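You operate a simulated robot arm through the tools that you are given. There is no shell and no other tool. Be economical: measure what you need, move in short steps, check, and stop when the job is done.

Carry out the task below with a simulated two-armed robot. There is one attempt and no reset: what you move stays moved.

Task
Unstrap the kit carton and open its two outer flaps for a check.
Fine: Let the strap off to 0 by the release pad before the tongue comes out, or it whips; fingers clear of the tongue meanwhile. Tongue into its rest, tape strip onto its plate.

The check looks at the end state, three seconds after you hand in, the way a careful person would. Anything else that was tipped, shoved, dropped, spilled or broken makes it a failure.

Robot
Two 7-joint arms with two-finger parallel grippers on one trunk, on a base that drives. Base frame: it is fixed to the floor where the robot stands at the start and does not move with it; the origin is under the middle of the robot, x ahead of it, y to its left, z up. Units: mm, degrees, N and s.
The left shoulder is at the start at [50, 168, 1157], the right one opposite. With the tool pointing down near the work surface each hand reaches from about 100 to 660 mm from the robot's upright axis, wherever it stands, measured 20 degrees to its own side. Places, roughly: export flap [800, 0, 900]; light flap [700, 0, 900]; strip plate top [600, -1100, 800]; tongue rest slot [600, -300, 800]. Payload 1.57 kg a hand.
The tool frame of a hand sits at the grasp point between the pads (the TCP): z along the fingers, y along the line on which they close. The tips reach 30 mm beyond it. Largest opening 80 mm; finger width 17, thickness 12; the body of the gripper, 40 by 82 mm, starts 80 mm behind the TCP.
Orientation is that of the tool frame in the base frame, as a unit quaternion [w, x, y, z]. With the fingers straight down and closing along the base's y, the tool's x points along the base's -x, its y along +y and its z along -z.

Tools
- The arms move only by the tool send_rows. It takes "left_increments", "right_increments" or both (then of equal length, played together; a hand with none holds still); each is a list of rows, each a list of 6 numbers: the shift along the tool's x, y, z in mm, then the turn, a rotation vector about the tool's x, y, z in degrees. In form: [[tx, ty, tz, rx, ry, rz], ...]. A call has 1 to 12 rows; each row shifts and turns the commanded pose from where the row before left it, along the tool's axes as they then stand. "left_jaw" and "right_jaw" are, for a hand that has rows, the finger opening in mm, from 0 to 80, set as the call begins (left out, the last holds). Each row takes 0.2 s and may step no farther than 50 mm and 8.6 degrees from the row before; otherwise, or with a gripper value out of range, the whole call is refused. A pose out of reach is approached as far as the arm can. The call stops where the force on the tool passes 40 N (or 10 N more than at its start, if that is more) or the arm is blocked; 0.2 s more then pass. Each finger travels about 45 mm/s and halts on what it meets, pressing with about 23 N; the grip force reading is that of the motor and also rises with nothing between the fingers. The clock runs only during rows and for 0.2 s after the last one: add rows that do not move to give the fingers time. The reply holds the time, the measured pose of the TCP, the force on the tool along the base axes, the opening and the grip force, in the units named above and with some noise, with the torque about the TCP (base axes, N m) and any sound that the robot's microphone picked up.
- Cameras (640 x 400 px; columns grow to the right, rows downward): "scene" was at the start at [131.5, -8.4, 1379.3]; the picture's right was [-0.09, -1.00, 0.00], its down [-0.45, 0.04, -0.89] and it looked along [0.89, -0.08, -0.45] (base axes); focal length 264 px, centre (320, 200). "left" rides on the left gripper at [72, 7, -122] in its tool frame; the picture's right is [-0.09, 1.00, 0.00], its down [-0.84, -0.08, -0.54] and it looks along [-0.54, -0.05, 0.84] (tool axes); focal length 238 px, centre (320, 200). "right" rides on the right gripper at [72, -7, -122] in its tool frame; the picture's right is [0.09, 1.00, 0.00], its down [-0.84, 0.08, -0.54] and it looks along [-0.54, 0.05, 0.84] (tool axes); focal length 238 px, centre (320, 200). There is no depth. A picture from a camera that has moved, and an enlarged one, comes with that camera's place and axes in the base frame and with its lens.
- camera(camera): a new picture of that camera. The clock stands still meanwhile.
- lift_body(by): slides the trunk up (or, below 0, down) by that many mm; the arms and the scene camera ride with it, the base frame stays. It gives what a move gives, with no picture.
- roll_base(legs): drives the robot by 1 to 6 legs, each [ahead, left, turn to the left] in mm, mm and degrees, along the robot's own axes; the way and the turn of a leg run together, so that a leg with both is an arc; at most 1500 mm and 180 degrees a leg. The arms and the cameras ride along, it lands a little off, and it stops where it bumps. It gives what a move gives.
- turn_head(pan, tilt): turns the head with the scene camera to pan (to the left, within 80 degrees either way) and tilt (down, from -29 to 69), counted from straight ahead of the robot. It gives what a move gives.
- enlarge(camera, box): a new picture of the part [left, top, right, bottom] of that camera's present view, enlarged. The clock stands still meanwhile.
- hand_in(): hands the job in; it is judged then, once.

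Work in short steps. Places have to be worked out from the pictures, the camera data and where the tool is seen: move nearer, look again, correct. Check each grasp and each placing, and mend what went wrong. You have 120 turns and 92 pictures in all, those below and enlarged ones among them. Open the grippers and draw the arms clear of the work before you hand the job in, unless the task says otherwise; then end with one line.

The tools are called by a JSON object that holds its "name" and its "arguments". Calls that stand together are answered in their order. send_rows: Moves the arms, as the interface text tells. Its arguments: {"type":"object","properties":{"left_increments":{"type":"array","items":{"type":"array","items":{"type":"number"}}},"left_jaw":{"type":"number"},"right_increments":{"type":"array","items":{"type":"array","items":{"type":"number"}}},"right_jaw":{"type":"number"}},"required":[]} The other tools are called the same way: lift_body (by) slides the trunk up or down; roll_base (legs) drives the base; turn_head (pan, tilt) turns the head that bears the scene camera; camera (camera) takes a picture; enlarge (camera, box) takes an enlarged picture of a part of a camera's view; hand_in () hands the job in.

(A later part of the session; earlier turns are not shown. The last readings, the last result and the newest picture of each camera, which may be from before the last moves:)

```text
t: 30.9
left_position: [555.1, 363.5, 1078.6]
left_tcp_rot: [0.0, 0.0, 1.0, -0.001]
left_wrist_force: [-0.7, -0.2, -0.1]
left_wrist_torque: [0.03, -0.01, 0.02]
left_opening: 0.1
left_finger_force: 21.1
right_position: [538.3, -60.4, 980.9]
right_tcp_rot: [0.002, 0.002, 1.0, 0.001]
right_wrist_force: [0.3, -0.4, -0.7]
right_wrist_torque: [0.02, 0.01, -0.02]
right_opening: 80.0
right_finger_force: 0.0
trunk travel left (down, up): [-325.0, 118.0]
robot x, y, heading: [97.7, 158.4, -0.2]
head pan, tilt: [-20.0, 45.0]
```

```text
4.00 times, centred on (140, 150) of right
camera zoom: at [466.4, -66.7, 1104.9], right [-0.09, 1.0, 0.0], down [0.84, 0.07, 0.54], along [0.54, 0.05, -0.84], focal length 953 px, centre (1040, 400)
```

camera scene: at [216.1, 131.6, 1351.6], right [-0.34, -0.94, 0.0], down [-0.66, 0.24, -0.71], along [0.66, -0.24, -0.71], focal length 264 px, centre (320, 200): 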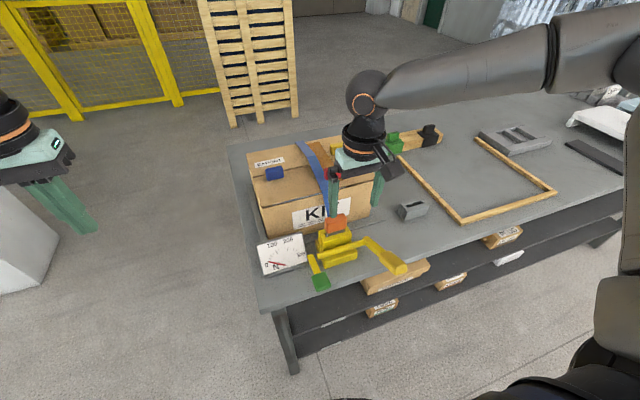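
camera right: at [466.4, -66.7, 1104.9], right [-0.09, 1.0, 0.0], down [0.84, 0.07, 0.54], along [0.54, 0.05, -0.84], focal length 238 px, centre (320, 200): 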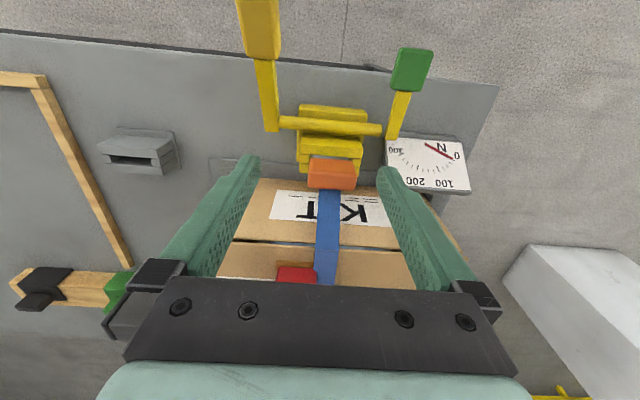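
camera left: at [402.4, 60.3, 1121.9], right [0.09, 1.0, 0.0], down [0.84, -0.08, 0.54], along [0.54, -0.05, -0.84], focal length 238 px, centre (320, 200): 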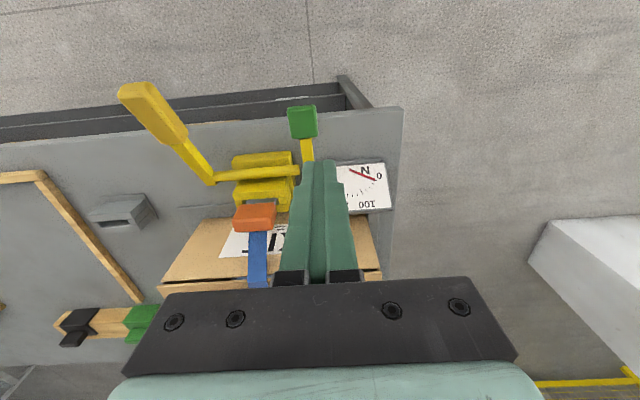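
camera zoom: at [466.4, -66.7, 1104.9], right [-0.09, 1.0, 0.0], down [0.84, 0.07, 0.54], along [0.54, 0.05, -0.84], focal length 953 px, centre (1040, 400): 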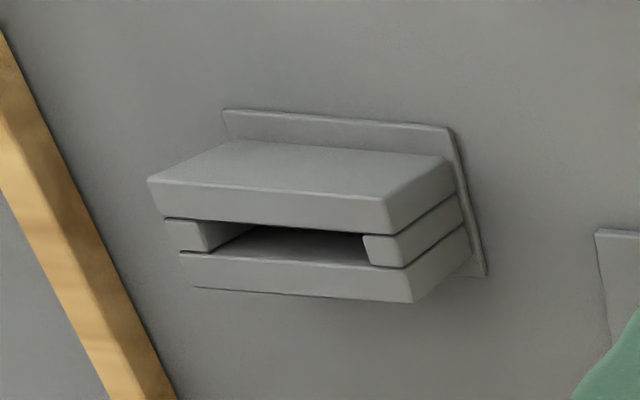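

The tongue sits upright in a vertical slot, and the rest's slot also opens upward along y, so the hand orientation suits both. I move over the grip and descend part way.

{"name": "send_rows", "arguments": {"right_increments": [[-25, 8, 0, 0, 0, 0], [-25, 8, 0, 0, 0, 0], [0, 0, 25, 0, 0, 0], [0, 0, 25, 0, 0, 0], [0, 0, 15, 0, 0, 0], [0, 0, 0, 0, 0, 0]]}}

{"name": "camera", "arguments": {"camera": "right"}}

{"name": "enlarge", "arguments": {"camera": "scene", "box": [290, 170, 410, 272]}}

```text
t: 32.3
left_position: [555.3, 362.8, 1079.0]
left_tcp_rot: [0.0, 0.001, 1.0, -0.001]
left_wrist_force: [-0.6, -0.7, 0.2]
left_wrist_torque: [-0.01, 0.03, -0.01]
left_opening: 0.1
left_finger_force: 21.5
right_position: [584.9, -47.9, 919.9]
right_tcp_rot: [0.001, 0.001, 1.0, 0.002]
right_wrist_force: [0.1, -0.1, 0.0]
right_wrist_torque: [0.0, 0.0, 0.0]
right_opening: 80.0
right_finger_force: 0.0
right hand out of reach, approached as far as the arm can: row 5
trunk travel left (down, up): [-325.0, 118.0]
robot x, y, heading: [103.9, 163.1, 0.1]
head pan, tilt: [-20.0, 45.0]
```

```text
57 pictures are left
camera right: at [511.0, -55.0, 1043.0], right [-0.09, 1.0, 0.0], down [0.83, 0.07, 0.55], along [0.54, 0.05, -0.84], focal length 238 px, centre (320, 200)
```

right: 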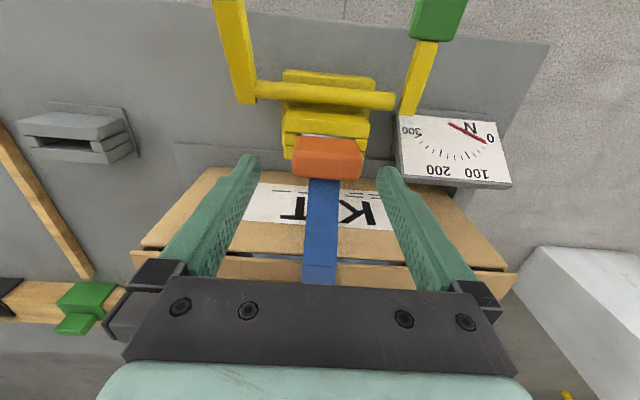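

```text
3.92 times, centred on (350, 221) of scene
camera zoom: at [216.1, 131.6, 1351.7], right [-0.34, -0.94, 0.0], down [-0.66, 0.24, -0.71], along [0.66, -0.24, -0.71], focal length 1035 px, centre (202, 118)
```

zoom: 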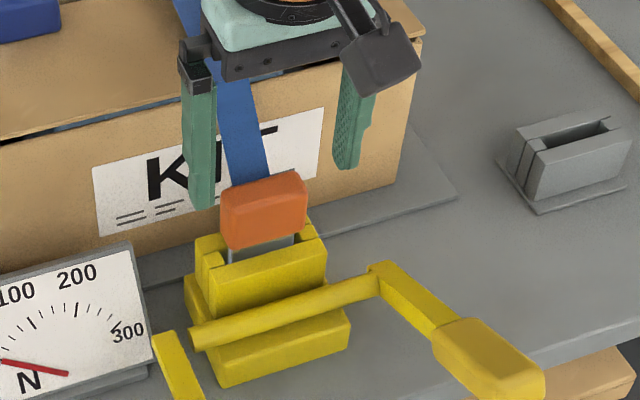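

The orange grip is at (587, -42, 861). Lower hands lose reach with the shoulder high, so I raise the hand and lower the trunk by 140 mm.

{"name": "send_rows", "arguments": {"right_increments": [[0, 0, -40, 0, 0, 0], [0, 0, -40, 0, 0, 0], [0, 0, -40, 0, 0, 0]]}}

{"name": "lift_body", "arguments": {"by": -140}}

{"name": "camera", "arguments": {"camera": "right"}}

```text
t: 33.1
left_position: [554.8, 363.6, 1080.0]
left_tcp_rot: [0.002, 0.0, 1.0, 0.0]
left_wrist_force: [0.0, -0.2, -0.9]
left_wrist_torque: [0.01, -0.02, 0.03]
left_opening: 0.0
left_finger_force: 21.1
right_position: [583.6, -49.0, 1039.5]
right_tcp_rot: [0.001, 0.0, 1.0, 0.001]
right_wrist_force: [-0.2, -0.5, 0.6]
right_wrist_torque: [0.01, -0.01, 0.0]
right_opening: 80.1
right_finger_force: 0.0
trunk travel left (down, up): [-325.0, 118.0]
robot x, y, heading: [98.6, 160.6, 0.1]
head pan, tilt: [-20.0, 45.0]
```

```text
t: 34.8
left_position: [554.4, 362.9, 939.6]
left_tcp_rot: [0.0, 0.0, 1.0, -0.001]
left_wrist_force: [0.2, 0.1, -0.5]
left_wrist_torque: [0.01, -0.04, -0.03]
left_opening: 0.1
left_finger_force: 20.7
right_position: [584.8, -48.2, 899.1]
right_tcp_rot: [0.001, 0.001, 1.0, 0.001]
right_wrist_force: [0.3, -0.8, 0.4]
right_wrist_torque: [0.0, -0.02, 0.01]
right_opening: 79.7
right_finger_force: 0.2
trunk travel left (down, up): [-185.0, 258.0]
robot x, y, heading: [100.4, 158.3, 0.0]
head pan, tilt: [-20.0, 45.0]
```

```text
55 pictures are left
camera right: at [511.3, -55.3, 1022.3], right [-0.09, 1.0, 0.0], down [0.84, 0.07, 0.54], along [0.54, 0.05, -0.84], focal length 238 px, centre (320, 200)
```

right: 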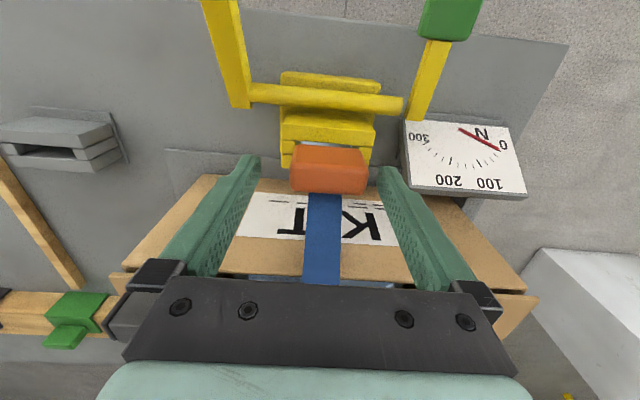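

I centre the hand by a few millimetres and lower to grip height, about z 876 (tips 846).

{"name": "send_rows", "arguments": {"right_increments": [[-2, 6, 5, 0, 0, 0], [0, 0, 6, 0, 0, 0], [0, 0, 6, 0, 0, 0], [0, 0, 6, 0, 0, 0]]}}

{"name": "camera", "arguments": {"camera": "right"}}

{"name": "enlarge", "arguments": {"camera": "scene", "box": [270, 110, 430, 230]}}

```text
t: 35.8
left_position: [556.3, 363.8, 938.9]
left_tcp_rot: [0.0, 0.0, 1.0, -0.001]
left_wrist_force: [0.1, -1.3, 0.0]
left_wrist_torque: [0.02, -0.03, 0.01]
left_opening: 0.1
left_finger_force: 21.0
right_position: [585.6, -42.6, 875.8]
right_tcp_rot: [0.002, 0.002, 1.0, 0.0]
right_wrist_force: [-0.7, -0.4, 0.1]
right_wrist_torque: [0.0, 0.0, -0.01]
right_opening: 80.0
right_finger_force: 0.1
trunk travel left (down, up): [-185.0, 258.0]
robot x, y, heading: [103.2, 161.7, -0.3]
head pan, tilt: [-20.0, 45.0]
```

```text
54 pictures are left
camera right: at [513.2, -49.3, 999.2], right [-0.09, 1.0, 0.0], down [0.84, 0.07, 0.54], along [0.54, 0.05, -0.84], focal length 238 px, centre (320, 200)
```

right: 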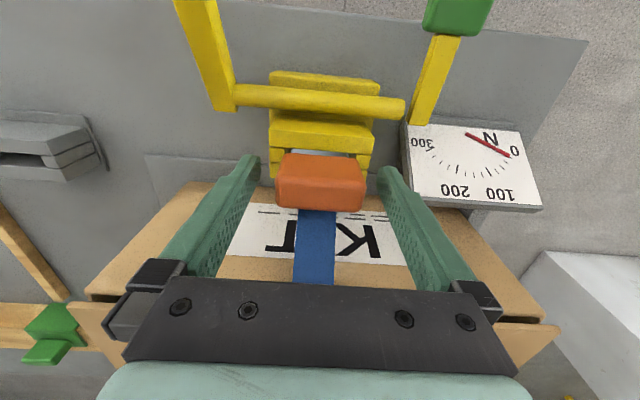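

```text
3.33 times, centred on (350, 170) of scene
camera zoom: at [216.1, 131.6, 1211.7], right [-0.34, -0.94, 0.0], down [-0.66, 0.24, -0.71], along [0.66, -0.24, -0.71], focal length 879 px, centre (220, 300)
```

zoom: 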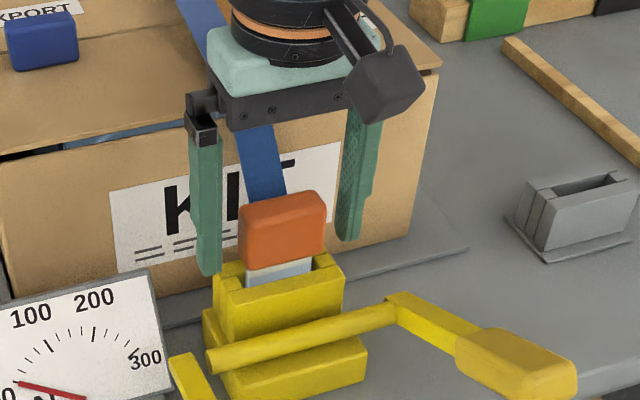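

The grip lies centred between the fingers. I close on it.

{"name": "send_rows", "arguments": {"right_increments": [[0, 0, 0, 0, 0, 0], [0, 0, 0, 0, 0, 0], [0, 0, 0, 0, 0, 0], [0, 0, 0, 0, 0, 0]], "right_jaw": 20}}

{"name": "camera", "arguments": {"camera": "right"}}

```text
t: 36.8
left_position: [555.3, 362.5, 940.2]
left_tcp_rot: [0.0, 0.001, 1.0, 0.0]
left_wrist_force: [-0.6, 1.0, 0.2]
left_wrist_torque: [-0.01, 0.0, 0.02]
left_opening: 0.0
left_finger_force: 20.9
right_position: [586.7, -43.2, 876.3]
right_tcp_rot: [0.001, 0.0, 1.0, 0.0]
right_wrist_force: [0.4, -0.2, 0.2]
right_wrist_torque: [0.0, -0.02, -0.02]
right_opening: 51.3
right_finger_force: 23.0
trunk travel left (down, up): [-185.0, 258.0]
robot x, y, heading: [97.5, 158.8, -0.0]
head pan, tilt: [-20.0, 45.0]
```

```text
52 pictures are left
camera right: at [513.3, -49.3, 999.1], right [-0.09, 1.0, 0.0], down [0.84, 0.07, 0.54], along [0.54, 0.05, -0.84], focal length 238 px, centre (320, 200)
```

right: 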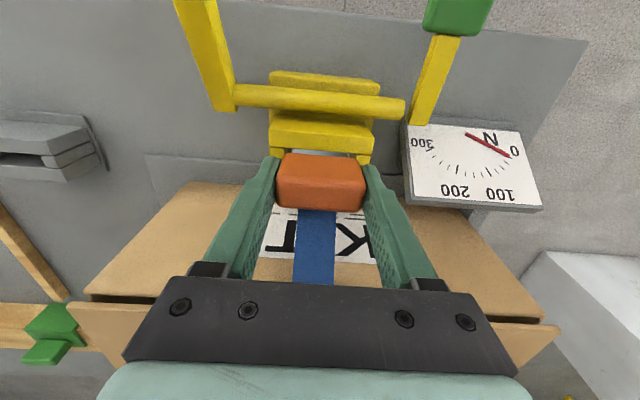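

Gripped at 51 mm with the dial at 0. I draw the tongue straight up slowly.

{"name": "send_rows", "arguments": {"right_increments": [[0, 0, -5, 0, 0, 0], [0, 0, -6, 0, 0, 0], [0, 0, -8, 0, 0, 0], [0, 0, -8, 0, 0, 0], [0, 0, -8, 0, 0, 0], [0, 0, -8, 0, 0, 0], [0, 0, 0, 0, 0, 0]]}}

{"name": "camera", "arguments": {"camera": "scene"}}

```text
t: 38.4
left_position: [554.3, 363.3, 939.3]
left_tcp_rot: [0.0, 0.0, 1.0, 0.0]
left_wrist_force: [0.6, 0.5, 0.2]
left_wrist_torque: [0.0, 0.02, 0.02]
left_opening: 0.0
left_finger_force: 21.1
right_position: [586.4, -42.6, 918.5]
right_tcp_rot: [0.002, 0.001, 1.0, 0.001]
right_wrist_force: [0.0, -1.0, -1.2]
right_wrist_torque: [-0.02, -0.01, -0.01]
right_opening: 51.5
right_finger_force: 23.0
trunk travel left (down, up): [-185.0, 258.0]
robot x, y, heading: [99.1, 159.4, 0.2]
head pan, tilt: [-20.0, 45.0]
```

```text
51 pictures are left
camera scene: at [216.1, 131.6, 1211.6], right [-0.34, -0.94, 0.0], down [-0.66, 0.24, -0.71], along [0.66, -0.24, -0.71], focal length 264 px, centre (320, 200)
```

scene: 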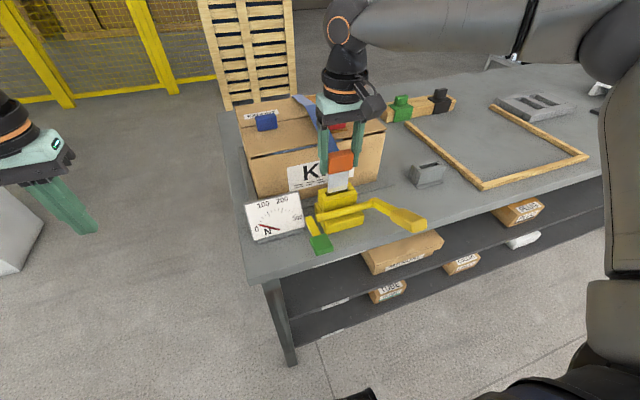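

The tongue is coming out freely. I keep lifting.

{"name": "send_rows", "arguments": {"right_increments": [[0, 0, -10, 0, 0, 0], [0, 0, -10, 0, 0, 0], [0, 0, -15, 0, 0, 0], [0, 0, -15, 0, 0, 0], [0, 0, 0, 0, 0, 0]]}}

{"name": "enlarge", "arguments": {"camera": "scene", "box": [220, 80, 480, 260]}}

{"name": "camera", "arguments": {"camera": "right"}}

```text
t: 39.6
left_position: [554.6, 363.6, 939.0]
left_tcp_rot: [0.0, 0.0, 1.0, -0.001]
left_wrist_force: [0.3, -0.6, 0.6]
left_wrist_torque: [0.02, 0.02, 0.0]
left_opening: 0.1
left_finger_force: 21.2
right_position: [585.7, -42.8, 969.3]
right_tcp_rot: [0.001, 0.002, 1.0, 0.002]
right_wrist_force: [-1.4, -0.6, 0.1]
right_wrist_torque: [0.04, -0.03, 0.02]
right_opening: 51.4
right_finger_force: 23.0
trunk travel left (down, up): [-185.0, 258.0]
robot x, y, heading: [103.5, 156.5, -0.2]
head pan, tilt: [-20.0, 45.0]
```

```text
2.22 times, centred on (350, 170) of scene
camera zoom: at [216.1, 131.6, 1211.6], right [-0.34, -0.94, 0.0], down [-0.66, 0.24, -0.71], along [0.66, -0.24, -0.71], focal length 586 px, centre (253, 267)
```

zoom: 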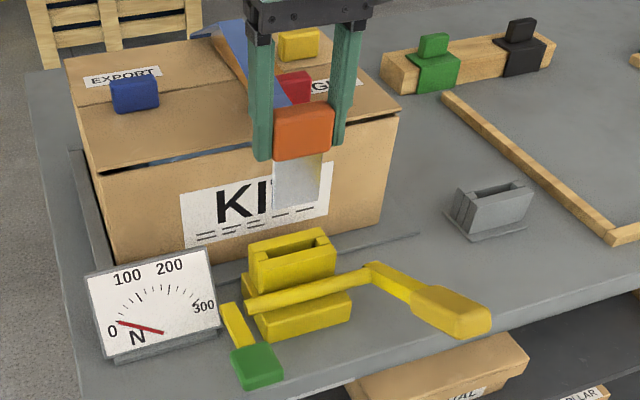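

```text
49 pictures are left
camera right: at [513.4, -49.3, 1092.2], right [-0.09, 1.0, 0.0], down [0.84, 0.07, 0.54], along [0.54, 0.05, -0.84], focal length 238 px, centre (320, 200)
```

right: 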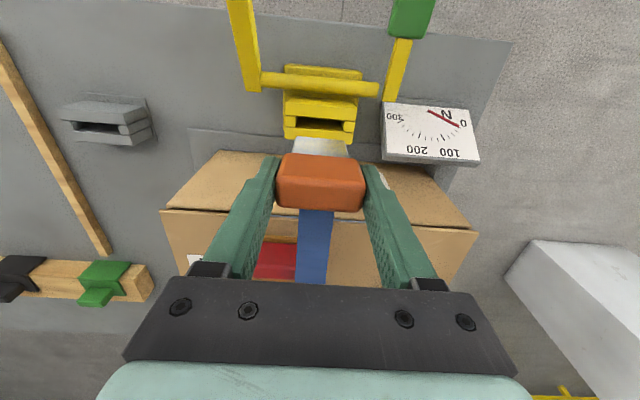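

The tongue is out and the hand holds it. I raise the left hand for clearance and sidestep the base 260 mm right so that the rest is in reach, watching force from the strap.

{"name": "send_rows", "arguments": {"left_increments": [[20, 0, -40, 0, 0, 0], [20, 0, -40, 0, 0, 0], [20, 0, -40, 0, 0, 0]], "right_increments": [[0, 0, -10, 0, 0, 0], [0, 0, 0, 0, 0, 0], [0, 0, 0, 0, 0, 0]]}}

{"name": "roll_base", "arguments": {"legs": [[0, -130, 0], [0, -130, 0]]}}

{"name": "camera", "arguments": {"camera": "right"}}

{"name": "camera", "arguments": {"camera": "scene"}}

```text
t: 40.4
left_position: [495.2, 365.5, 1060.2]
left_tcp_rot: [0.0, 0.0, 1.0, 0.0]
left_wrist_force: [-0.4, -0.3, 0.2]
left_wrist_torque: [0.01, -0.01, 0.0]
left_opening: 0.1
left_finger_force: 21.5
right_position: [585.1, -43.2, 978.2]
right_tcp_rot: [0.002, 0.003, 1.0, 0.001]
right_wrist_force: [1.2, -0.6, -1.2]
right_wrist_torque: [-0.01, 0.04, -0.01]
right_opening: 51.5
right_finger_force: 23.1
trunk travel left (down, up): [-185.0, 258.0]
robot x, y, heading: [96.9, 160.5, -0.2]
head pan, tilt: [-20.0, 45.0]
```

```text
t: 43.6
left_position: [495.4, 103.7, 1060.2]
left_tcp_rot: [0.0, 0.001, 1.0, 0.0]
left_wrist_force: [0.2, -0.2, 0.7]
left_wrist_torque: [-0.02, 0.0, -0.02]
left_opening: 0.0
left_finger_force: 21.4
right_position: [586.1, -303.5, 979.8]
right_tcp_rot: [0.001, 0.001, 1.0, 0.001]
right_wrist_force: [-0.3, -0.5, -0.7]
right_wrist_torque: [0.01, 0.0, 0.02]
right_opening: 51.6
right_finger_force: 22.9
trunk travel left (down, up): [-185.0, 258.0]
robot x, y, heading: [102.7, -100.2, -0.1]
head pan, tilt: [-20.0, 45.0]
```

```text
48 pictures are left
camera right: at [513.1, -310.8, 1101.8], right [-0.09, 1.0, 0.0], down [0.84, 0.07, 0.54], along [0.54, 0.05, -0.84], focal length 238 px, centre (320, 200)
```

right: 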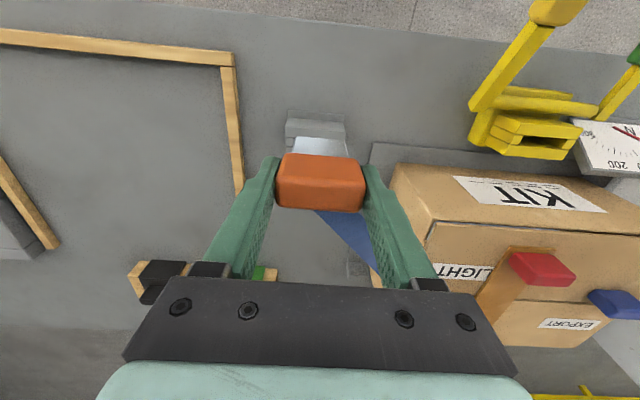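

```text
47 pictures are left
camera scene: at [215.8, -130.1, 1211.6], right [-0.34, -0.94, 0.0], down [-0.66, 0.24, -0.71], along [0.66, -0.24, -0.71], focal length 264 px, centre (320, 200)
```

scene: 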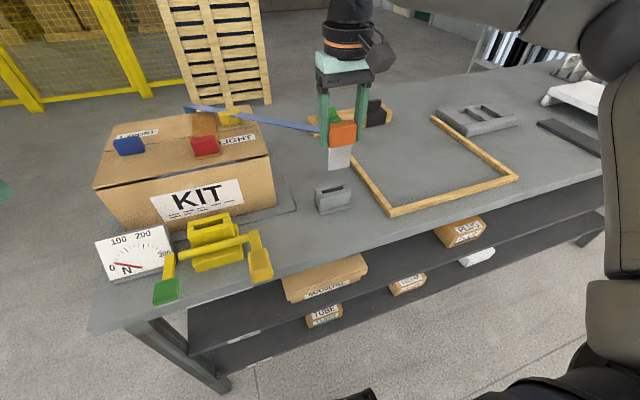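

The strap trails free off the carton. I enlarge both views to fix the slot position.

{"name": "enlarge", "arguments": {"camera": "scene", "box": [290, 110, 390, 220]}}

{"name": "enlarge", "arguments": {"camera": "right", "box": [260, 90, 380, 220]}}

```text
3.64 times, centred on (340, 165) of scene
camera zoom: at [215.8, -130.1, 1211.6], right [-0.34, -0.94, 0.0], down [-0.66, 0.24, -0.71], along [0.66, -0.24, -0.71], focal length 959 px, centre (247, 327)
```

zoom: 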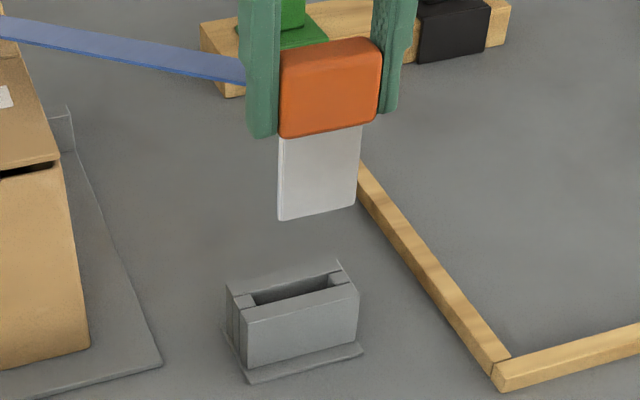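

```text
3.08 times, centred on (320, 155) of right
camera zoom: at [513.1, -310.8, 1101.8], right [-0.09, 1.0, 0.0], down [0.84, 0.07, 0.54], along [0.54, 0.05, -0.84], focal length 733 px, centre (320, 338)
```

zoom: 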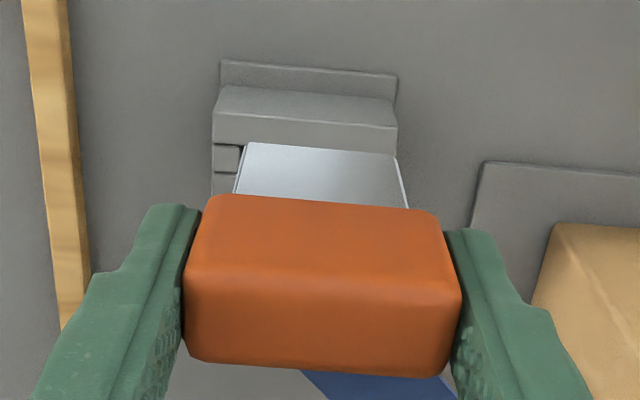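

Slot centre comes out at (617.5, -307, 802) and the tongue tip at (582.5, -303, 891). I shift over the slot and lower until the tip is about 18 mm above.

{"name": "send_rows", "arguments": {"right_increments": [[-18, -2, 0, 0, 0, 0], [-17, -2, 0, 0, 0, 0], [0, 0, 25, 0, 0, 0], [0, 0, 25, 0, 0, 0], [0, 0, 20, 0, 0, 0], [0, 0, 0, 0, 0, 0]]}}

{"name": "enlarge", "arguments": {"camera": "scene", "box": [290, 130, 370, 220]}}

{"name": "enlarge", "arguments": {"camera": "right", "box": [260, 90, 380, 220]}}

```text
t: 45.0
left_position: [495.6, 103.1, 1060.1]
left_tcp_rot: [0.0, 0.0, 1.0, 0.0]
left_wrist_force: [0.3, -0.3, -0.4]
left_wrist_torque: [-0.04, 0.02, -0.01]
left_opening: 0.1
left_finger_force: 21.6
right_position: [611.1, -314.7, 904.7]
right_tcp_rot: [0.002, 0.001, 1.0, 0.001]
right_wrist_force: [-0.2, -0.1, -0.3]
right_wrist_torque: [-0.01, -0.01, 0.01]
right_opening: 51.3
right_finger_force: 23.1
right hand out of reach, approached as far as the arm can: row 2
trunk travel left (down, up): [-185.0, 258.0]
robot x, y, heading: [100.0, -101.2, -0.1]
head pan, tilt: [-20.0, 45.0]
```

```text
4.44 times, centred on (330, 175) of scene
camera zoom: at [215.8, -129.9, 1211.7], right [-0.34, -0.94, 0.0], down [-0.66, 0.24, -0.71], along [0.66, -0.24, -0.71], focal length 1172 px, centre (276, 311)
```

zoom: 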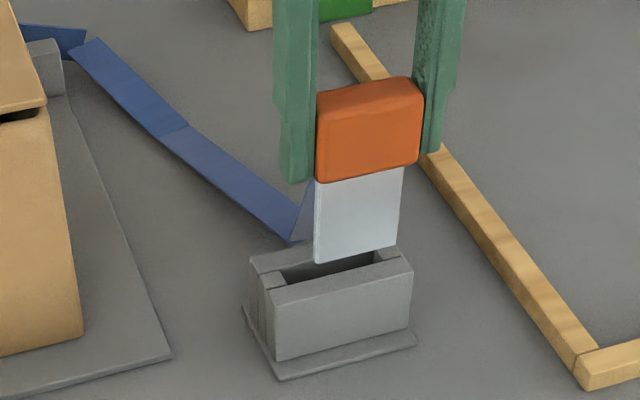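

```text
3.08 times, centred on (320, 155) of right
camera zoom: at [537.6, -322.6, 1028.4], right [-0.09, 1.0, 0.0], down [0.84, 0.07, 0.54], along [0.54, 0.05, -0.84], focal length 733 px, centre (320, 338)
```

zoom: 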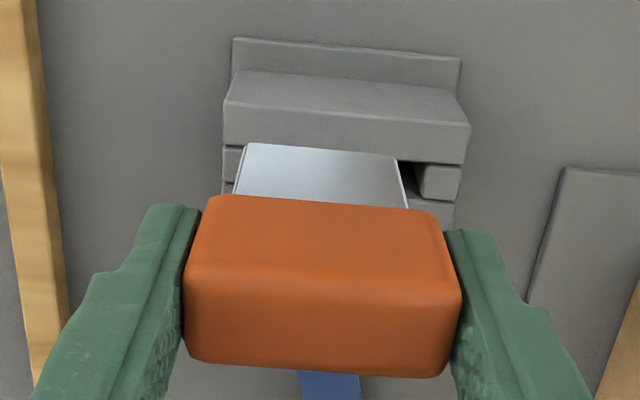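

Reach ends 10 mm short. I lift a little, drive the base 40 mm ahead and re-place the hand.

{"name": "send_rows", "arguments": {"right_increments": [[30, 0, -25, 0, 0, 0], [0, 0, 0, 0, 0, 0]]}}

{"name": "roll_base", "arguments": {"legs": [[50, 0, 0]]}}

```text
t: 45.6
left_position: [495.1, 103.4, 1059.2]
left_tcp_rot: [0.001, 0.001, 1.0, 0.0]
left_wrist_force: [-0.5, 0.2, -0.1]
left_wrist_torque: [-0.01, -0.01, 0.0]
left_opening: 0.0
left_finger_force: 20.9
right_position: [580.4, -316.1, 930.8]
right_tcp_rot: [0.002, 0.001, 1.0, 0.002]
right_wrist_force: [0.2, -0.5, -1.1]
right_wrist_torque: [-0.04, 0.04, 0.0]
right_opening: 51.4
right_finger_force: 22.9
trunk travel left (down, up): [-185.0, 258.0]
robot x, y, heading: [98.3, -99.7, -0.1]
head pan, tilt: [-20.0, 45.0]
```

```text
t: 46.5
left_position: [546.8, 103.4, 1060.2]
left_tcp_rot: [0.0, 0.0, 1.0, 0.0]
left_wrist_force: [0.2, 0.4, -0.2]
left_wrist_torque: [-0.01, 0.02, 0.05]
left_opening: 0.0
left_finger_force: 21.1
right_position: [630.8, -315.8, 930.3]
right_tcp_rot: [0.001, 0.0, 1.0, 0.001]
right_wrist_force: [-0.3, -0.4, -1.9]
right_wrist_torque: [0.03, -0.01, 0.01]
right_opening: 51.3
right_finger_force: 23.2
trunk travel left (down, up): [-185.0, 258.0]
robot x, y, heading: [145.7, -100.7, -0.3]
head pan, tilt: [-20.0, 45.0]
```

Base has plenty of room. I set the hand to (620.5, -307, 908) and look.

{"name": "send_rows", "arguments": {"right_increments": [[10, 8.5, 0, 0, 0, 0], [0, 0, 12, 0, 0, 0], [0, 0, 10, 0, 0, 0], [0, 0, 0, 0, 0, 0]]}}

{"name": "enlarge", "arguments": {"camera": "scene", "box": [270, 140, 350, 230]}}

{"name": "enlarge", "arguments": {"camera": "right", "box": [260, 90, 380, 220]}}

```text
t: 47.5
left_position: [545.0, 102.8, 1060.0]
left_tcp_rot: [0.0, 0.0, 1.0, 0.0]
left_wrist_force: [0.2, 0.1, 1.1]
left_wrist_torque: [-0.03, 0.0, -0.01]
left_opening: 0.0
left_finger_force: 21.7
right_position: [621.1, -308.1, 908.5]
right_tcp_rot: [0.002, 0.001, 1.0, 0.001]
right_wrist_force: [0.6, -0.4, -0.6]
right_wrist_torque: [0.03, -0.02, -0.02]
right_opening: 51.6
right_finger_force: 22.9
trunk travel left (down, up): [-185.0, 258.0]
robot x, y, heading: [148.0, -101.8, -0.3]
head pan, tilt: [-20.0, 45.0]
```

```text
4.44 times, centred on (310, 185) of scene
camera zoom: at [265.7, -129.9, 1211.7], right [-0.34, -0.94, 0.0], down [-0.66, 0.24, -0.71], along [0.66, -0.24, -0.71], focal length 1172 px, centre (364, 267)
```

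zoom: 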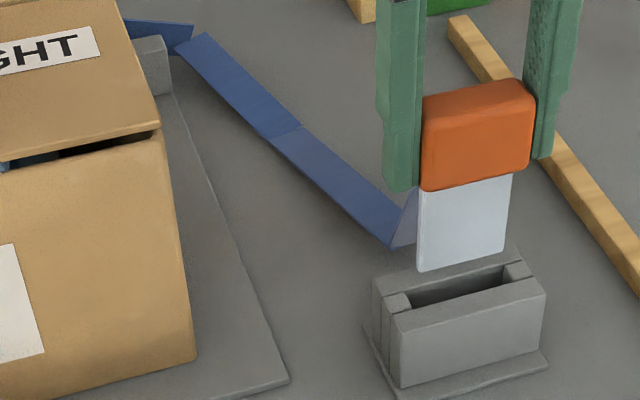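

```text
3.08 times, centred on (320, 155) of right
camera zoom: at [547.9, -314.2, 1031.7], right [-0.09, 1.0, 0.0], down [0.84, 0.07, 0.54], along [0.54, 0.05, -0.84], focal length 733 px, centre (320, 338)
```

zoom: 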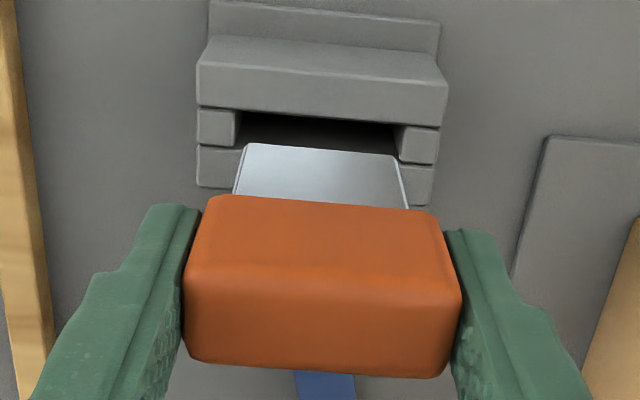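

The tip is aligned with the slot within about a millimetre in both axes. I lower it gently into the rest.

{"name": "send_rows", "arguments": {"right_increments": [[0, 0, 6, 0, 0, 0], [0, 0, 6, 0, 0, 0], [0, 0, 6, 0, 0, 0], [0, 0, 6, 0, 0, 0], [0, 0, 6, 0, 0, 0], [0, 0, 0, 0, 0, 0]]}}

{"name": "enlarge", "arguments": {"camera": "scene", "box": [270, 140, 350, 230]}}

```text
t: 48.9
left_position: [546.2, 102.0, 1060.0]
left_tcp_rot: [0.0, 0.001, 1.0, 0.0]
left_wrist_force: [-0.3, -0.4, 0.0]
left_wrist_torque: [0.01, 0.04, -0.04]
left_opening: 0.0
left_finger_force: 21.2
right_position: [621.2, -306.7, 878.4]
right_tcp_rot: [0.002, 0.0, 1.0, 0.001]
right_wrist_force: [-0.2, -0.2, 0.0]
right_wrist_torque: [0.02, 0.01, -0.03]
right_opening: 51.5
right_finger_force: 23.4
trunk travel left (down, up): [-185.0, 258.0]
robot x, y, heading: [147.8, -99.6, -0.0]
head pan, tilt: [-20.0, 45.0]
```

```text
4.44 times, centred on (310, 185) of scene
camera zoom: at [265.7, -130.0, 1211.7], right [-0.34, -0.94, 0.0], down [-0.66, 0.24, -0.71], along [0.66, -0.24, -0.71], focal length 1172 px, centre (364, 267)
```

zoom: 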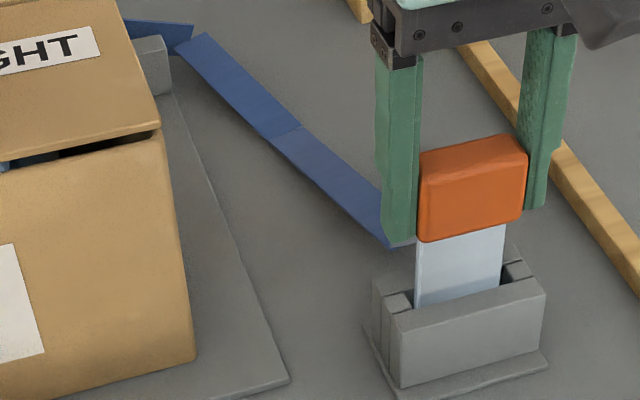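

It is entering cleanly. I lower on until it seats.

{"name": "send_rows", "arguments": {"right_increments": [[0, 0, 6, 0, 0, 0], [0, 0, 6, 0, 0, 0], [0, 0, 6, 0, 0, 0], [0, 0, 5, 0, 0, 0], [0, 0, 4, 0, 0, 0], [0, 0, 3, 0, 0, 0], [0, 0, 3, 0, 0, 0]]}}

{"name": "enlarge", "arguments": {"camera": "scene", "box": [270, 140, 350, 230]}}

```text
t: 50.5
left_position: [544.8, 103.2, 1060.6]
left_tcp_rot: [0.0, 0.0, 1.0, 0.0]
left_wrist_force: [0.6, 0.1, -0.2]
left_wrist_torque: [0.0, -0.03, -0.02]
left_opening: 0.1
left_finger_force: 20.9
right_position: [620.1, -306.1, 849.2]
right_tcp_rot: [0.004, 0.001, 1.0, 0.001]
right_wrist_force: [-3.6, -3.9, 19.1]
right_wrist_torque: [-0.31, 0.33, 0.0]
right_opening: 51.0
right_finger_force: 22.9
trunk travel left (down, up): [-185.0, 258.0]
robot x, y, heading: [150.0, -97.7, -0.2]
head pan, tilt: [-20.0, 45.0]
```

```text
4.44 times, centred on (310, 185) of scene
camera zoom: at [264.0, -129.8, 1212.3], right [-0.34, -0.94, 0.0], down [-0.66, 0.24, -0.71], along [0.67, -0.24, -0.71], focal length 1172 px, centre (364, 267)
```

zoom: 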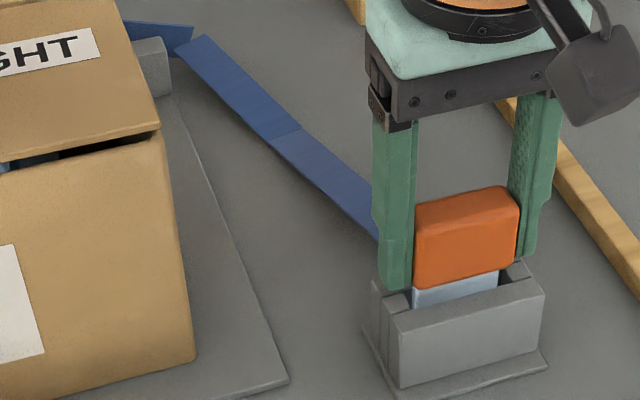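

It bottomed at about 19 N with a bit of silver showing, as in its socket. I ease off 2 mm, open slowly and rise.

{"name": "send_rows", "arguments": {"right_increments": [[0, 0, -2, 0, 0, 0], [0, 0, 0, 0, 0, 0], [0, 0, 0, 0, 0, 0], [0, 0, 0, 0, 0, 0]], "right_jaw": 78}}

{"name": "send_rows", "arguments": {"right_increments": [[0, 0, -20, 0, 0, 0], [0, 0, -40, 0, 0, 0], [0, 0, -40, 0, 0, 0], [0, 0, -40, 0, 0, 0]]}}

{"name": "camera", "arguments": {"camera": "scene"}}

```text
t: 51.5
left_position: [545.8, 103.2, 1059.4]
left_tcp_rot: [0.0, 0.0, 1.0, 0.0]
left_wrist_force: [-0.1, 0.1, -0.1]
left_wrist_torque: [0.0, 0.02, 0.05]
left_opening: 0.0
left_finger_force: 21.1
right_position: [620.2, -306.2, 848.0]
right_tcp_rot: [0.001, 0.001, 1.0, 0.001]
right_wrist_force: [-0.3, 1.1, 0.7]
right_wrist_torque: [-0.03, -0.02, 0.02]
right_opening: 78.1
right_finger_force: 0.0
trunk travel left (down, up): [-185.0, 258.0]
robot x, y, heading: [150.7, -102.8, 0.1]
head pan, tilt: [-20.0, 45.0]
```

```text
t: 52.5
left_position: [545.1, 103.3, 1060.0]
left_tcp_rot: [0.001, 0.0, 1.0, 0.0]
left_wrist_force: [0.1, -0.1, 0.2]
left_wrist_torque: [-0.01, -0.05, -0.02]
left_opening: 0.0
left_finger_force: 21.6
right_position: [621.2, -309.1, 988.0]
right_tcp_rot: [0.001, 0.001, 1.0, 0.001]
right_wrist_force: [-0.3, -0.1, -0.5]
right_wrist_torque: [0.01, 0.0, -0.01]
right_opening: 78.0
right_finger_force: 0.1
trunk travel left (down, up): [-185.0, 258.0]
robot x, y, heading: [149.9, -102.9, -0.1]
head pan, tilt: [-20.0, 45.0]
```

```text
38 pictures are left
camera scene: at [265.6, -129.9, 1211.6], right [-0.34, -0.94, 0.0], down [-0.66, 0.24, -0.71], along [0.66, -0.24, -0.71], focal length 264 px, centre (320, 200)
```

scene: 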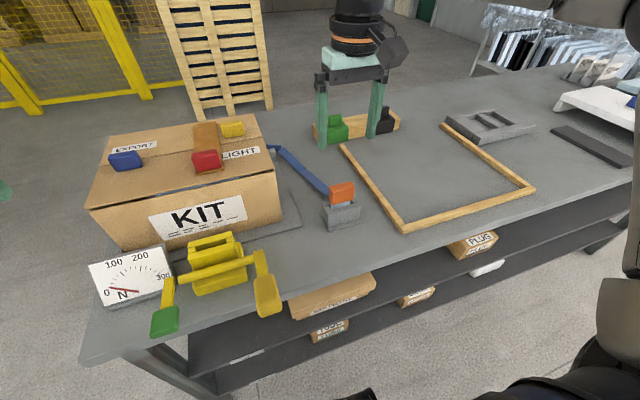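

The tongue sits in its rest and the strap is off the carton. Next the tape strip: red tab near (680, -73, 937). I raise the right hand and drive the base 230 left and 50 ahead.

{"name": "send_rows", "arguments": {"right_increments": [[10, 0, -40, 0, 0, 0], [10, 0, 0, 0, 0, 0]]}}

{"name": "roll_base", "arguments": {"legs": [[0, 230, 0], [50, 0, 0]]}}

{"name": "camera", "arguments": {"camera": "right"}}

```text
t: 53.1
left_position: [544.3, 103.5, 1060.5]
left_tcp_rot: [0.001, 0.0, 1.0, -0.001]
left_wrist_force: [-0.1, 0.5, 0.8]
left_wrist_torque: [-0.01, 0.0, 0.02]
left_opening: 0.2
left_finger_force: 21.4
right_position: [599.4, -306.8, 1027.6]
right_tcp_rot: [0.002, 0.001, 1.0, 0.001]
right_wrist_force: [0.4, -0.2, -0.2]
right_wrist_torque: [0.03, 0.02, 0.02]
right_opening: 78.1
right_finger_force: 0.1
trunk travel left (down, up): [-185.0, 258.0]
robot x, y, heading: [145.9, -101.5, 0.1]
head pan, tilt: [-20.0, 45.0]
```

```text
t: 56.3
left_position: [595.6, 333.5, 1059.4]
left_tcp_rot: [0.001, 0.001, 1.0, 0.0]
left_wrist_force: [-0.9, -0.5, -0.1]
left_wrist_torque: [0.04, -0.03, -0.02]
left_opening: 0.0
left_finger_force: 21.3
right_position: [650.2, -75.1, 1026.8]
right_tcp_rot: [0.001, 0.001, 1.0, 0.001]
right_wrist_force: [-0.1, 0.1, 0.9]
right_wrist_torque: [-0.03, 0.0, 0.01]
right_opening: 77.9
right_finger_force: 0.1
trunk travel left (down, up): [-185.0, 258.0]
robot x, y, heading: [197.5, 129.4, -0.5]
head pan, tilt: [-20.0, 45.0]
```

```text
37 pictures are left
camera right: at [577.4, -82.8, 1150.4], right [-0.09, 1.0, 0.0], down [0.84, 0.07, 0.54], along [0.54, 0.05, -0.84], focal length 238 px, centre (320, 200)
```

right: 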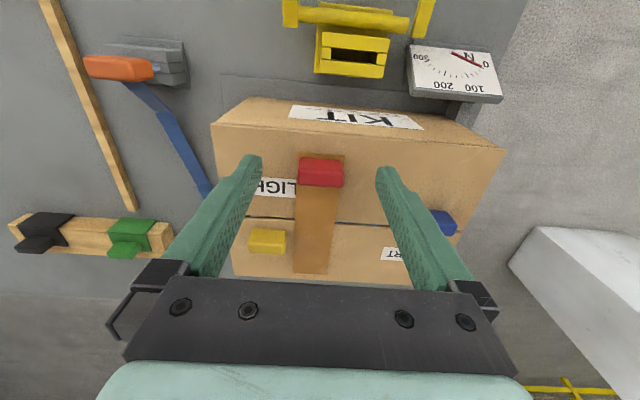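

A clear view of the top. I enlarge to see the tabs and seam.

{"name": "enlarge", "arguments": {"camera": "right", "box": [215, 90, 475, 280]}}

{"name": "turn_head", "arguments": {"pan": -20, "tilt": 30}}

{"name": "camera", "arguments": {"camera": "scene"}}

```text
2.11 times, centred on (345, 185) of right
camera zoom: at [577.4, -82.8, 1150.4], right [-0.09, 1.0, 0.0], down [0.84, 0.07, 0.54], along [0.54, 0.05, -0.84], focal length 502 px, centre (267, 232)
```

zoom: 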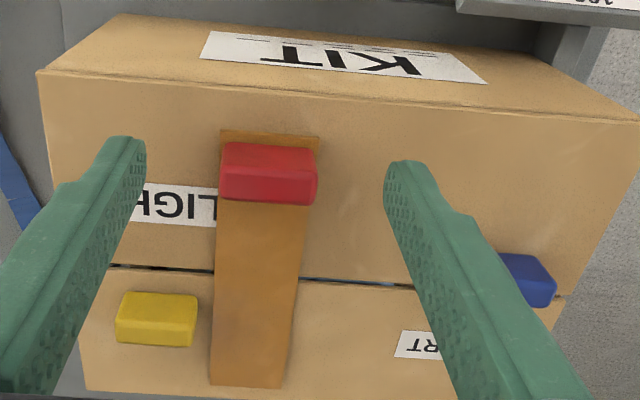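

```text
t: 57.1
left_position: [596.8, 333.8, 1060.7]
left_tcp_rot: [0.001, 0.0, 1.0, -0.001]
left_wrist_force: [-0.4, -0.4, 0.2]
left_wrist_torque: [-0.01, -0.03, -0.02]
left_opening: 0.2
left_finger_force: 21.3
right_position: [649.8, -76.2, 1028.2]
right_tcp_rot: [0.002, 0.002, 1.0, 0.0]
right_wrist_force: [0.7, 0.1, -0.2]
right_wrist_torque: [-0.01, 0.02, -0.01]
right_opening: 78.2
right_finger_force: 0.0
trunk travel left (down, up): [-185.0, 258.0]
robot x, y, heading: [201.2, 129.6, -0.2]
head pan, tilt: [-20.0, 30.0]
```

```text
35 pictures are left
camera scene: at [324.1, 98.4, 1234.2], right [-0.34, -0.94, 0.0], down [-0.47, 0.17, -0.87], along [0.81, -0.3, -0.5], focal length 264 px, centre (320, 200)
```

scene: 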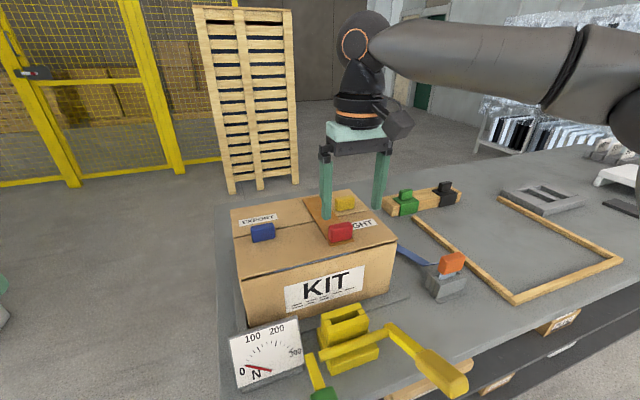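

Near flap spans x 647–758 with the blue tab, far flap 758–862 with the yellow tab, top at z≈909. The red tab is at (682, -72), 47 mm wide. I descend around it, stopping at TCP z 948.

{"name": "send_rows", "arguments": {"right_increments": [[-16, 2, 0, 0, 0, 0], [-16, 2, 10, 0, 0, 0], [0, 0, 25, 0, 0, 0], [0, 0, 25, 0, 0, 0], [0, 0, 12, 0, 0, 0], [0, 0, 8, 0, 0, 0], [0, 0, 0, 0, 0, 0]]}}

{"name": "camera", "arguments": {"camera": "right"}}

```text
t: 58.7
left_position: [595.8, 333.8, 1059.2]
left_tcp_rot: [0.0, 0.001, 1.0, 0.0]
left_wrist_force: [1.0, 0.4, 0.0]
left_wrist_torque: [-0.02, 0.04, 0.03]
left_opening: 0.1
left_finger_force: 21.4
right_position: [682.8, -71.1, 946.9]
right_tcp_rot: [0.001, 0.003, 1.0, 0.001]
right_wrist_force: [-0.7, 0.4, -0.1]
right_wrist_torque: [-0.01, 0.05, 0.0]
right_opening: 78.1
right_finger_force: 0.0
trunk travel left (down, up): [-185.0, 258.0]
robot x, y, heading: [201.1, 130.6, -0.2]
head pan, tilt: [-20.0, 30.0]
```

```text
34 pictures are left
camera right: at [608.9, -79.0, 1070.3], right [-0.09, 1.0, 0.0], down [0.84, 0.07, 0.55], along [0.54, 0.05, -0.84], focal length 238 px, centre (320, 200)
```

right: 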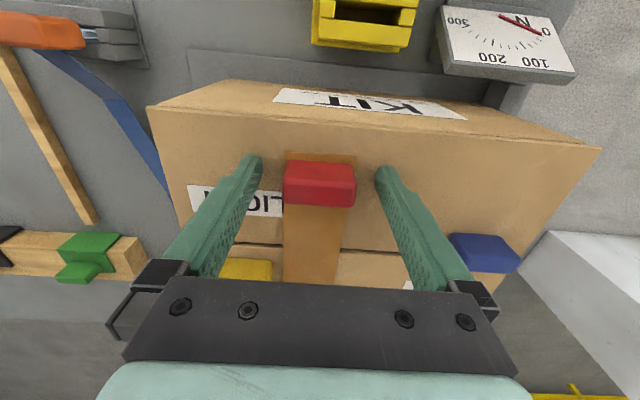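

Tab lies between the fingers. I close on it.

{"name": "send_rows", "arguments": {"right_increments": [[0, 0, 2, 0, 0, 0], [0, 0, 0, 0, 0, 0], [0, 0, 0, 0, 0, 0], [0, 0, 0, 0, 0, 0]], "right_jaw": 15}}

```text
t: 59.7
left_position: [595.1, 332.8, 1060.0]
left_tcp_rot: [0.0, 0.001, 1.0, 0.0]
left_wrist_force: [0.0, 0.3, 0.3]
left_wrist_torque: [0.0, 0.0, 0.0]
left_opening: 0.0
left_finger_force: 21.3
right_position: [681.2, -72.8, 948.2]
right_tcp_rot: [0.003, 0.002, 1.0, 0.0]
right_wrist_force: [1.5, -7.4, 13.4]
right_wrist_torque: [-0.47, 0.1, 0.09]
right_opening: 46.9
right_finger_force: 23.8
trunk travel left (down, up): [-185.0, 258.0]
robot x, y, heading: [200.1, 128.1, -0.3]
head pan, tilt: [-20.0, 30.0]
```

Gripped at 47 mm. I peel: a small lift first, reading the force.

{"name": "send_rows", "arguments": {"right_increments": [[0, 0, -3, 0, 0, 0], [0, 0, -3, 0, 0, 0], [0, 0, -4, 0, 0, 0], [0, 0, -4, 0, 0, 0], [0, 0, 0, 0, 0, 0]]}}

{"name": "camera", "arguments": {"camera": "right"}}

```text
t: 60.9
left_position: [596.4, 334.3, 1059.3]
left_tcp_rot: [0.001, 0.0, 1.0, 0.0]
left_wrist_force: [-0.5, 0.2, 0.4]
left_wrist_torque: [0.01, 0.01, -0.01]
left_opening: 0.0
left_finger_force: 21.2
right_position: [682.2, -72.8, 959.4]
right_tcp_rot: [0.002, 0.001, 1.0, 0.001]
right_wrist_force: [-0.3, 0.6, 0.4]
right_wrist_torque: [-0.01, -0.07, 0.01]
right_opening: 42.5
right_finger_force: 17.3
trunk travel left (down, up): [-185.0, 258.0]
robot x, y, heading: [197.1, 134.1, -0.0]
head pan, tilt: [-20.0, 30.0]
```

```text
33 pictures are left
camera right: at [608.7, -78.7, 1082.9], right [-0.09, 1.0, 0.0], down [0.83, 0.07, 0.55], along [0.54, 0.05, -0.84], focal length 238 px, centre (320, 200)
```

right: 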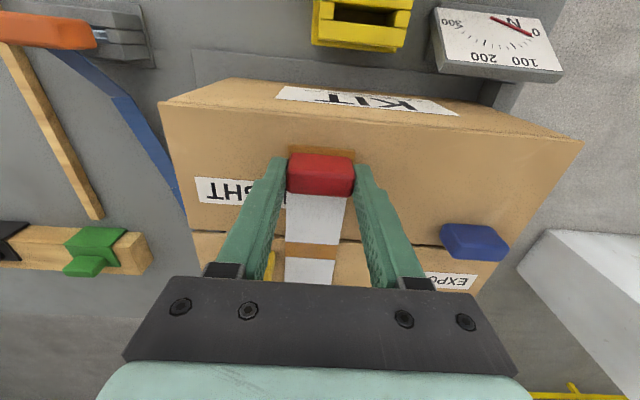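

Something changed: white areas appear where the tape was, and the jaw reads 42.5. I look closer before going on.

{"name": "enlarge", "arguments": {"camera": "right", "box": [230, 120, 410, 285]}}

{"name": "enlarge", "arguments": {"camera": "scene", "box": [220, 170, 420, 310]}}

```text
2.42 times, centred on (320, 202) of right
camera zoom: at [608.7, -78.7, 1082.9], right [-0.09, 1.0, 0.0], down [0.83, 0.07, 0.55], along [0.54, 0.05, -0.84], focal length 578 px, centre (320, 194)
```

zoom: 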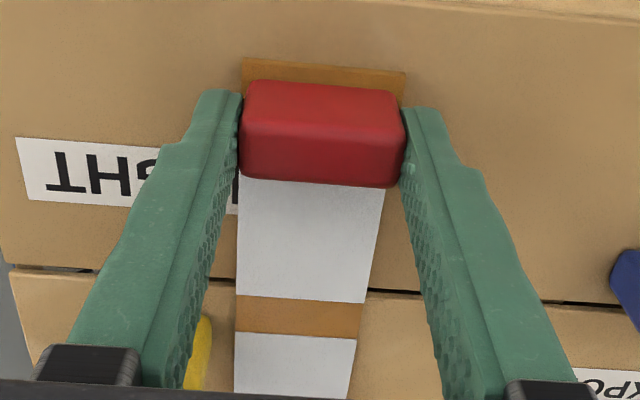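

```text
2.86 times, centred on (320, 240) of scene
camera zoom: at [324.0, 98.4, 1234.3], right [-0.34, -0.94, 0.0], down [-0.47, 0.17, -0.87], along [0.81, -0.3, -0.5], focal length 754 px, centre (320, 86)
```

zoom: 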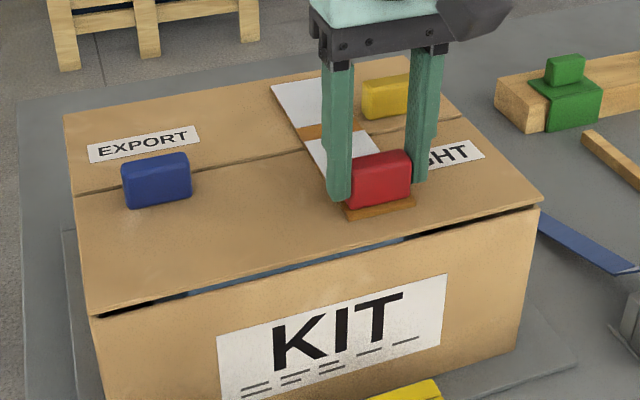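

I read the state again without moving, to see whether the grip is still settling.

{"name": "send_rows", "arguments": {"right_increments": [[0, 0, 0, 0, 0, 0], [0, 0, 0, 0, 0, 0]]}}

{"name": "enlarge", "arguments": {"camera": "right", "box": [230, 120, 410, 285]}}

```text
t: 61.5
left_position: [595.6, 333.2, 1059.8]
left_tcp_rot: [0.0, 0.0, 1.0, 0.0]
left_wrist_force: [0.5, -0.1, -0.3]
left_wrist_torque: [-0.03, 0.0, 0.0]
left_opening: 0.0
left_finger_force: 21.2
right_position: [681.4, -71.4, 959.9]
right_tcp_rot: [0.002, 0.001, 1.0, 0.001]
right_wrist_force: [-0.6, -0.4, 0.3]
right_wrist_torque: [-0.01, -0.2, -0.01]
right_opening: 42.9
right_finger_force: 23.3
trunk travel left (down, up): [-185.0, 258.0]
robot x, y, heading: [198.5, 131.5, 0.0]
head pan, tilt: [-20.0, 30.0]
```

```text
2.42 times, centred on (320, 202) of right
camera zoom: at [608.7, -78.8, 1082.7], right [-0.09, 1.0, 0.0], down [0.83, 0.07, 0.55], along [0.54, 0.05, -0.84], focal length 578 px, centre (320, 194)
```

zoom: 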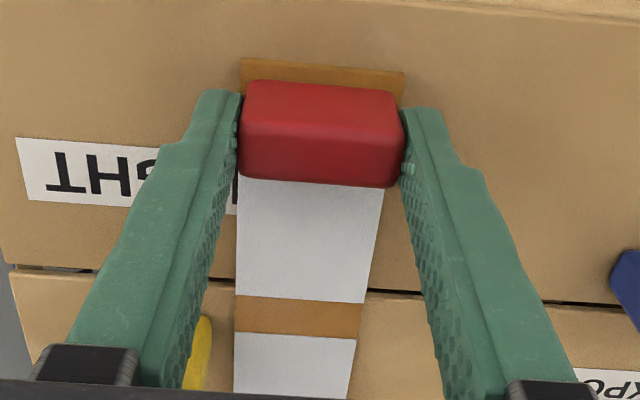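

The grip is steady at 43 mm and there is no force. I lift a further 15 mm and look again.

{"name": "send_rows", "arguments": {"right_increments": [[0, 0, -4, 0, 0, 0], [0, 0, -4, 0, 0, 0], [0, 0, -4, 0, 0, 0], [0, 0, -4, 0, 0, 0], [0, 0, 0, 0, 0, 0]]}}

{"name": "enlarge", "arguments": {"camera": "scene", "box": [220, 170, 420, 310]}}

```text
t: 62.7
left_position: [595.1, 333.8, 1059.0]
left_tcp_rot: [0.001, 0.0, 1.0, -0.001]
left_wrist_force: [0.7, 0.2, -0.3]
left_wrist_torque: [-0.02, 0.01, 0.0]
left_opening: 0.0
left_finger_force: 21.2
right_position: [681.1, -72.1, 975.0]
right_tcp_rot: [0.003, 0.002, 1.0, 0.001]
right_wrist_force: [-0.3, 0.4, 0.2]
right_wrist_torque: [-0.01, 0.0, 0.0]
right_opening: 42.5
right_finger_force: 23.0
trunk travel left (down, up): [-185.0, 258.0]
robot x, y, heading: [198.5, 129.7, -0.2]
head pan, tilt: [-20.0, 30.0]
```

```text
2.86 times, centred on (320, 240) of scene
camera zoom: at [324.1, 98.4, 1234.3], right [-0.34, -0.94, 0.0], down [-0.47, 0.17, -0.87], along [0.81, -0.3, -0.5], focal length 754 px, centre (320, 86)
```

zoom: 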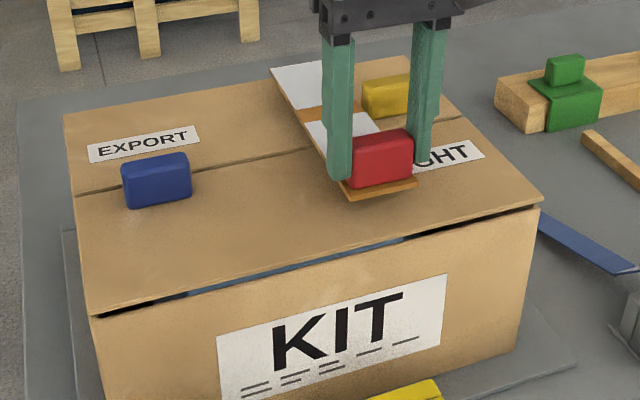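

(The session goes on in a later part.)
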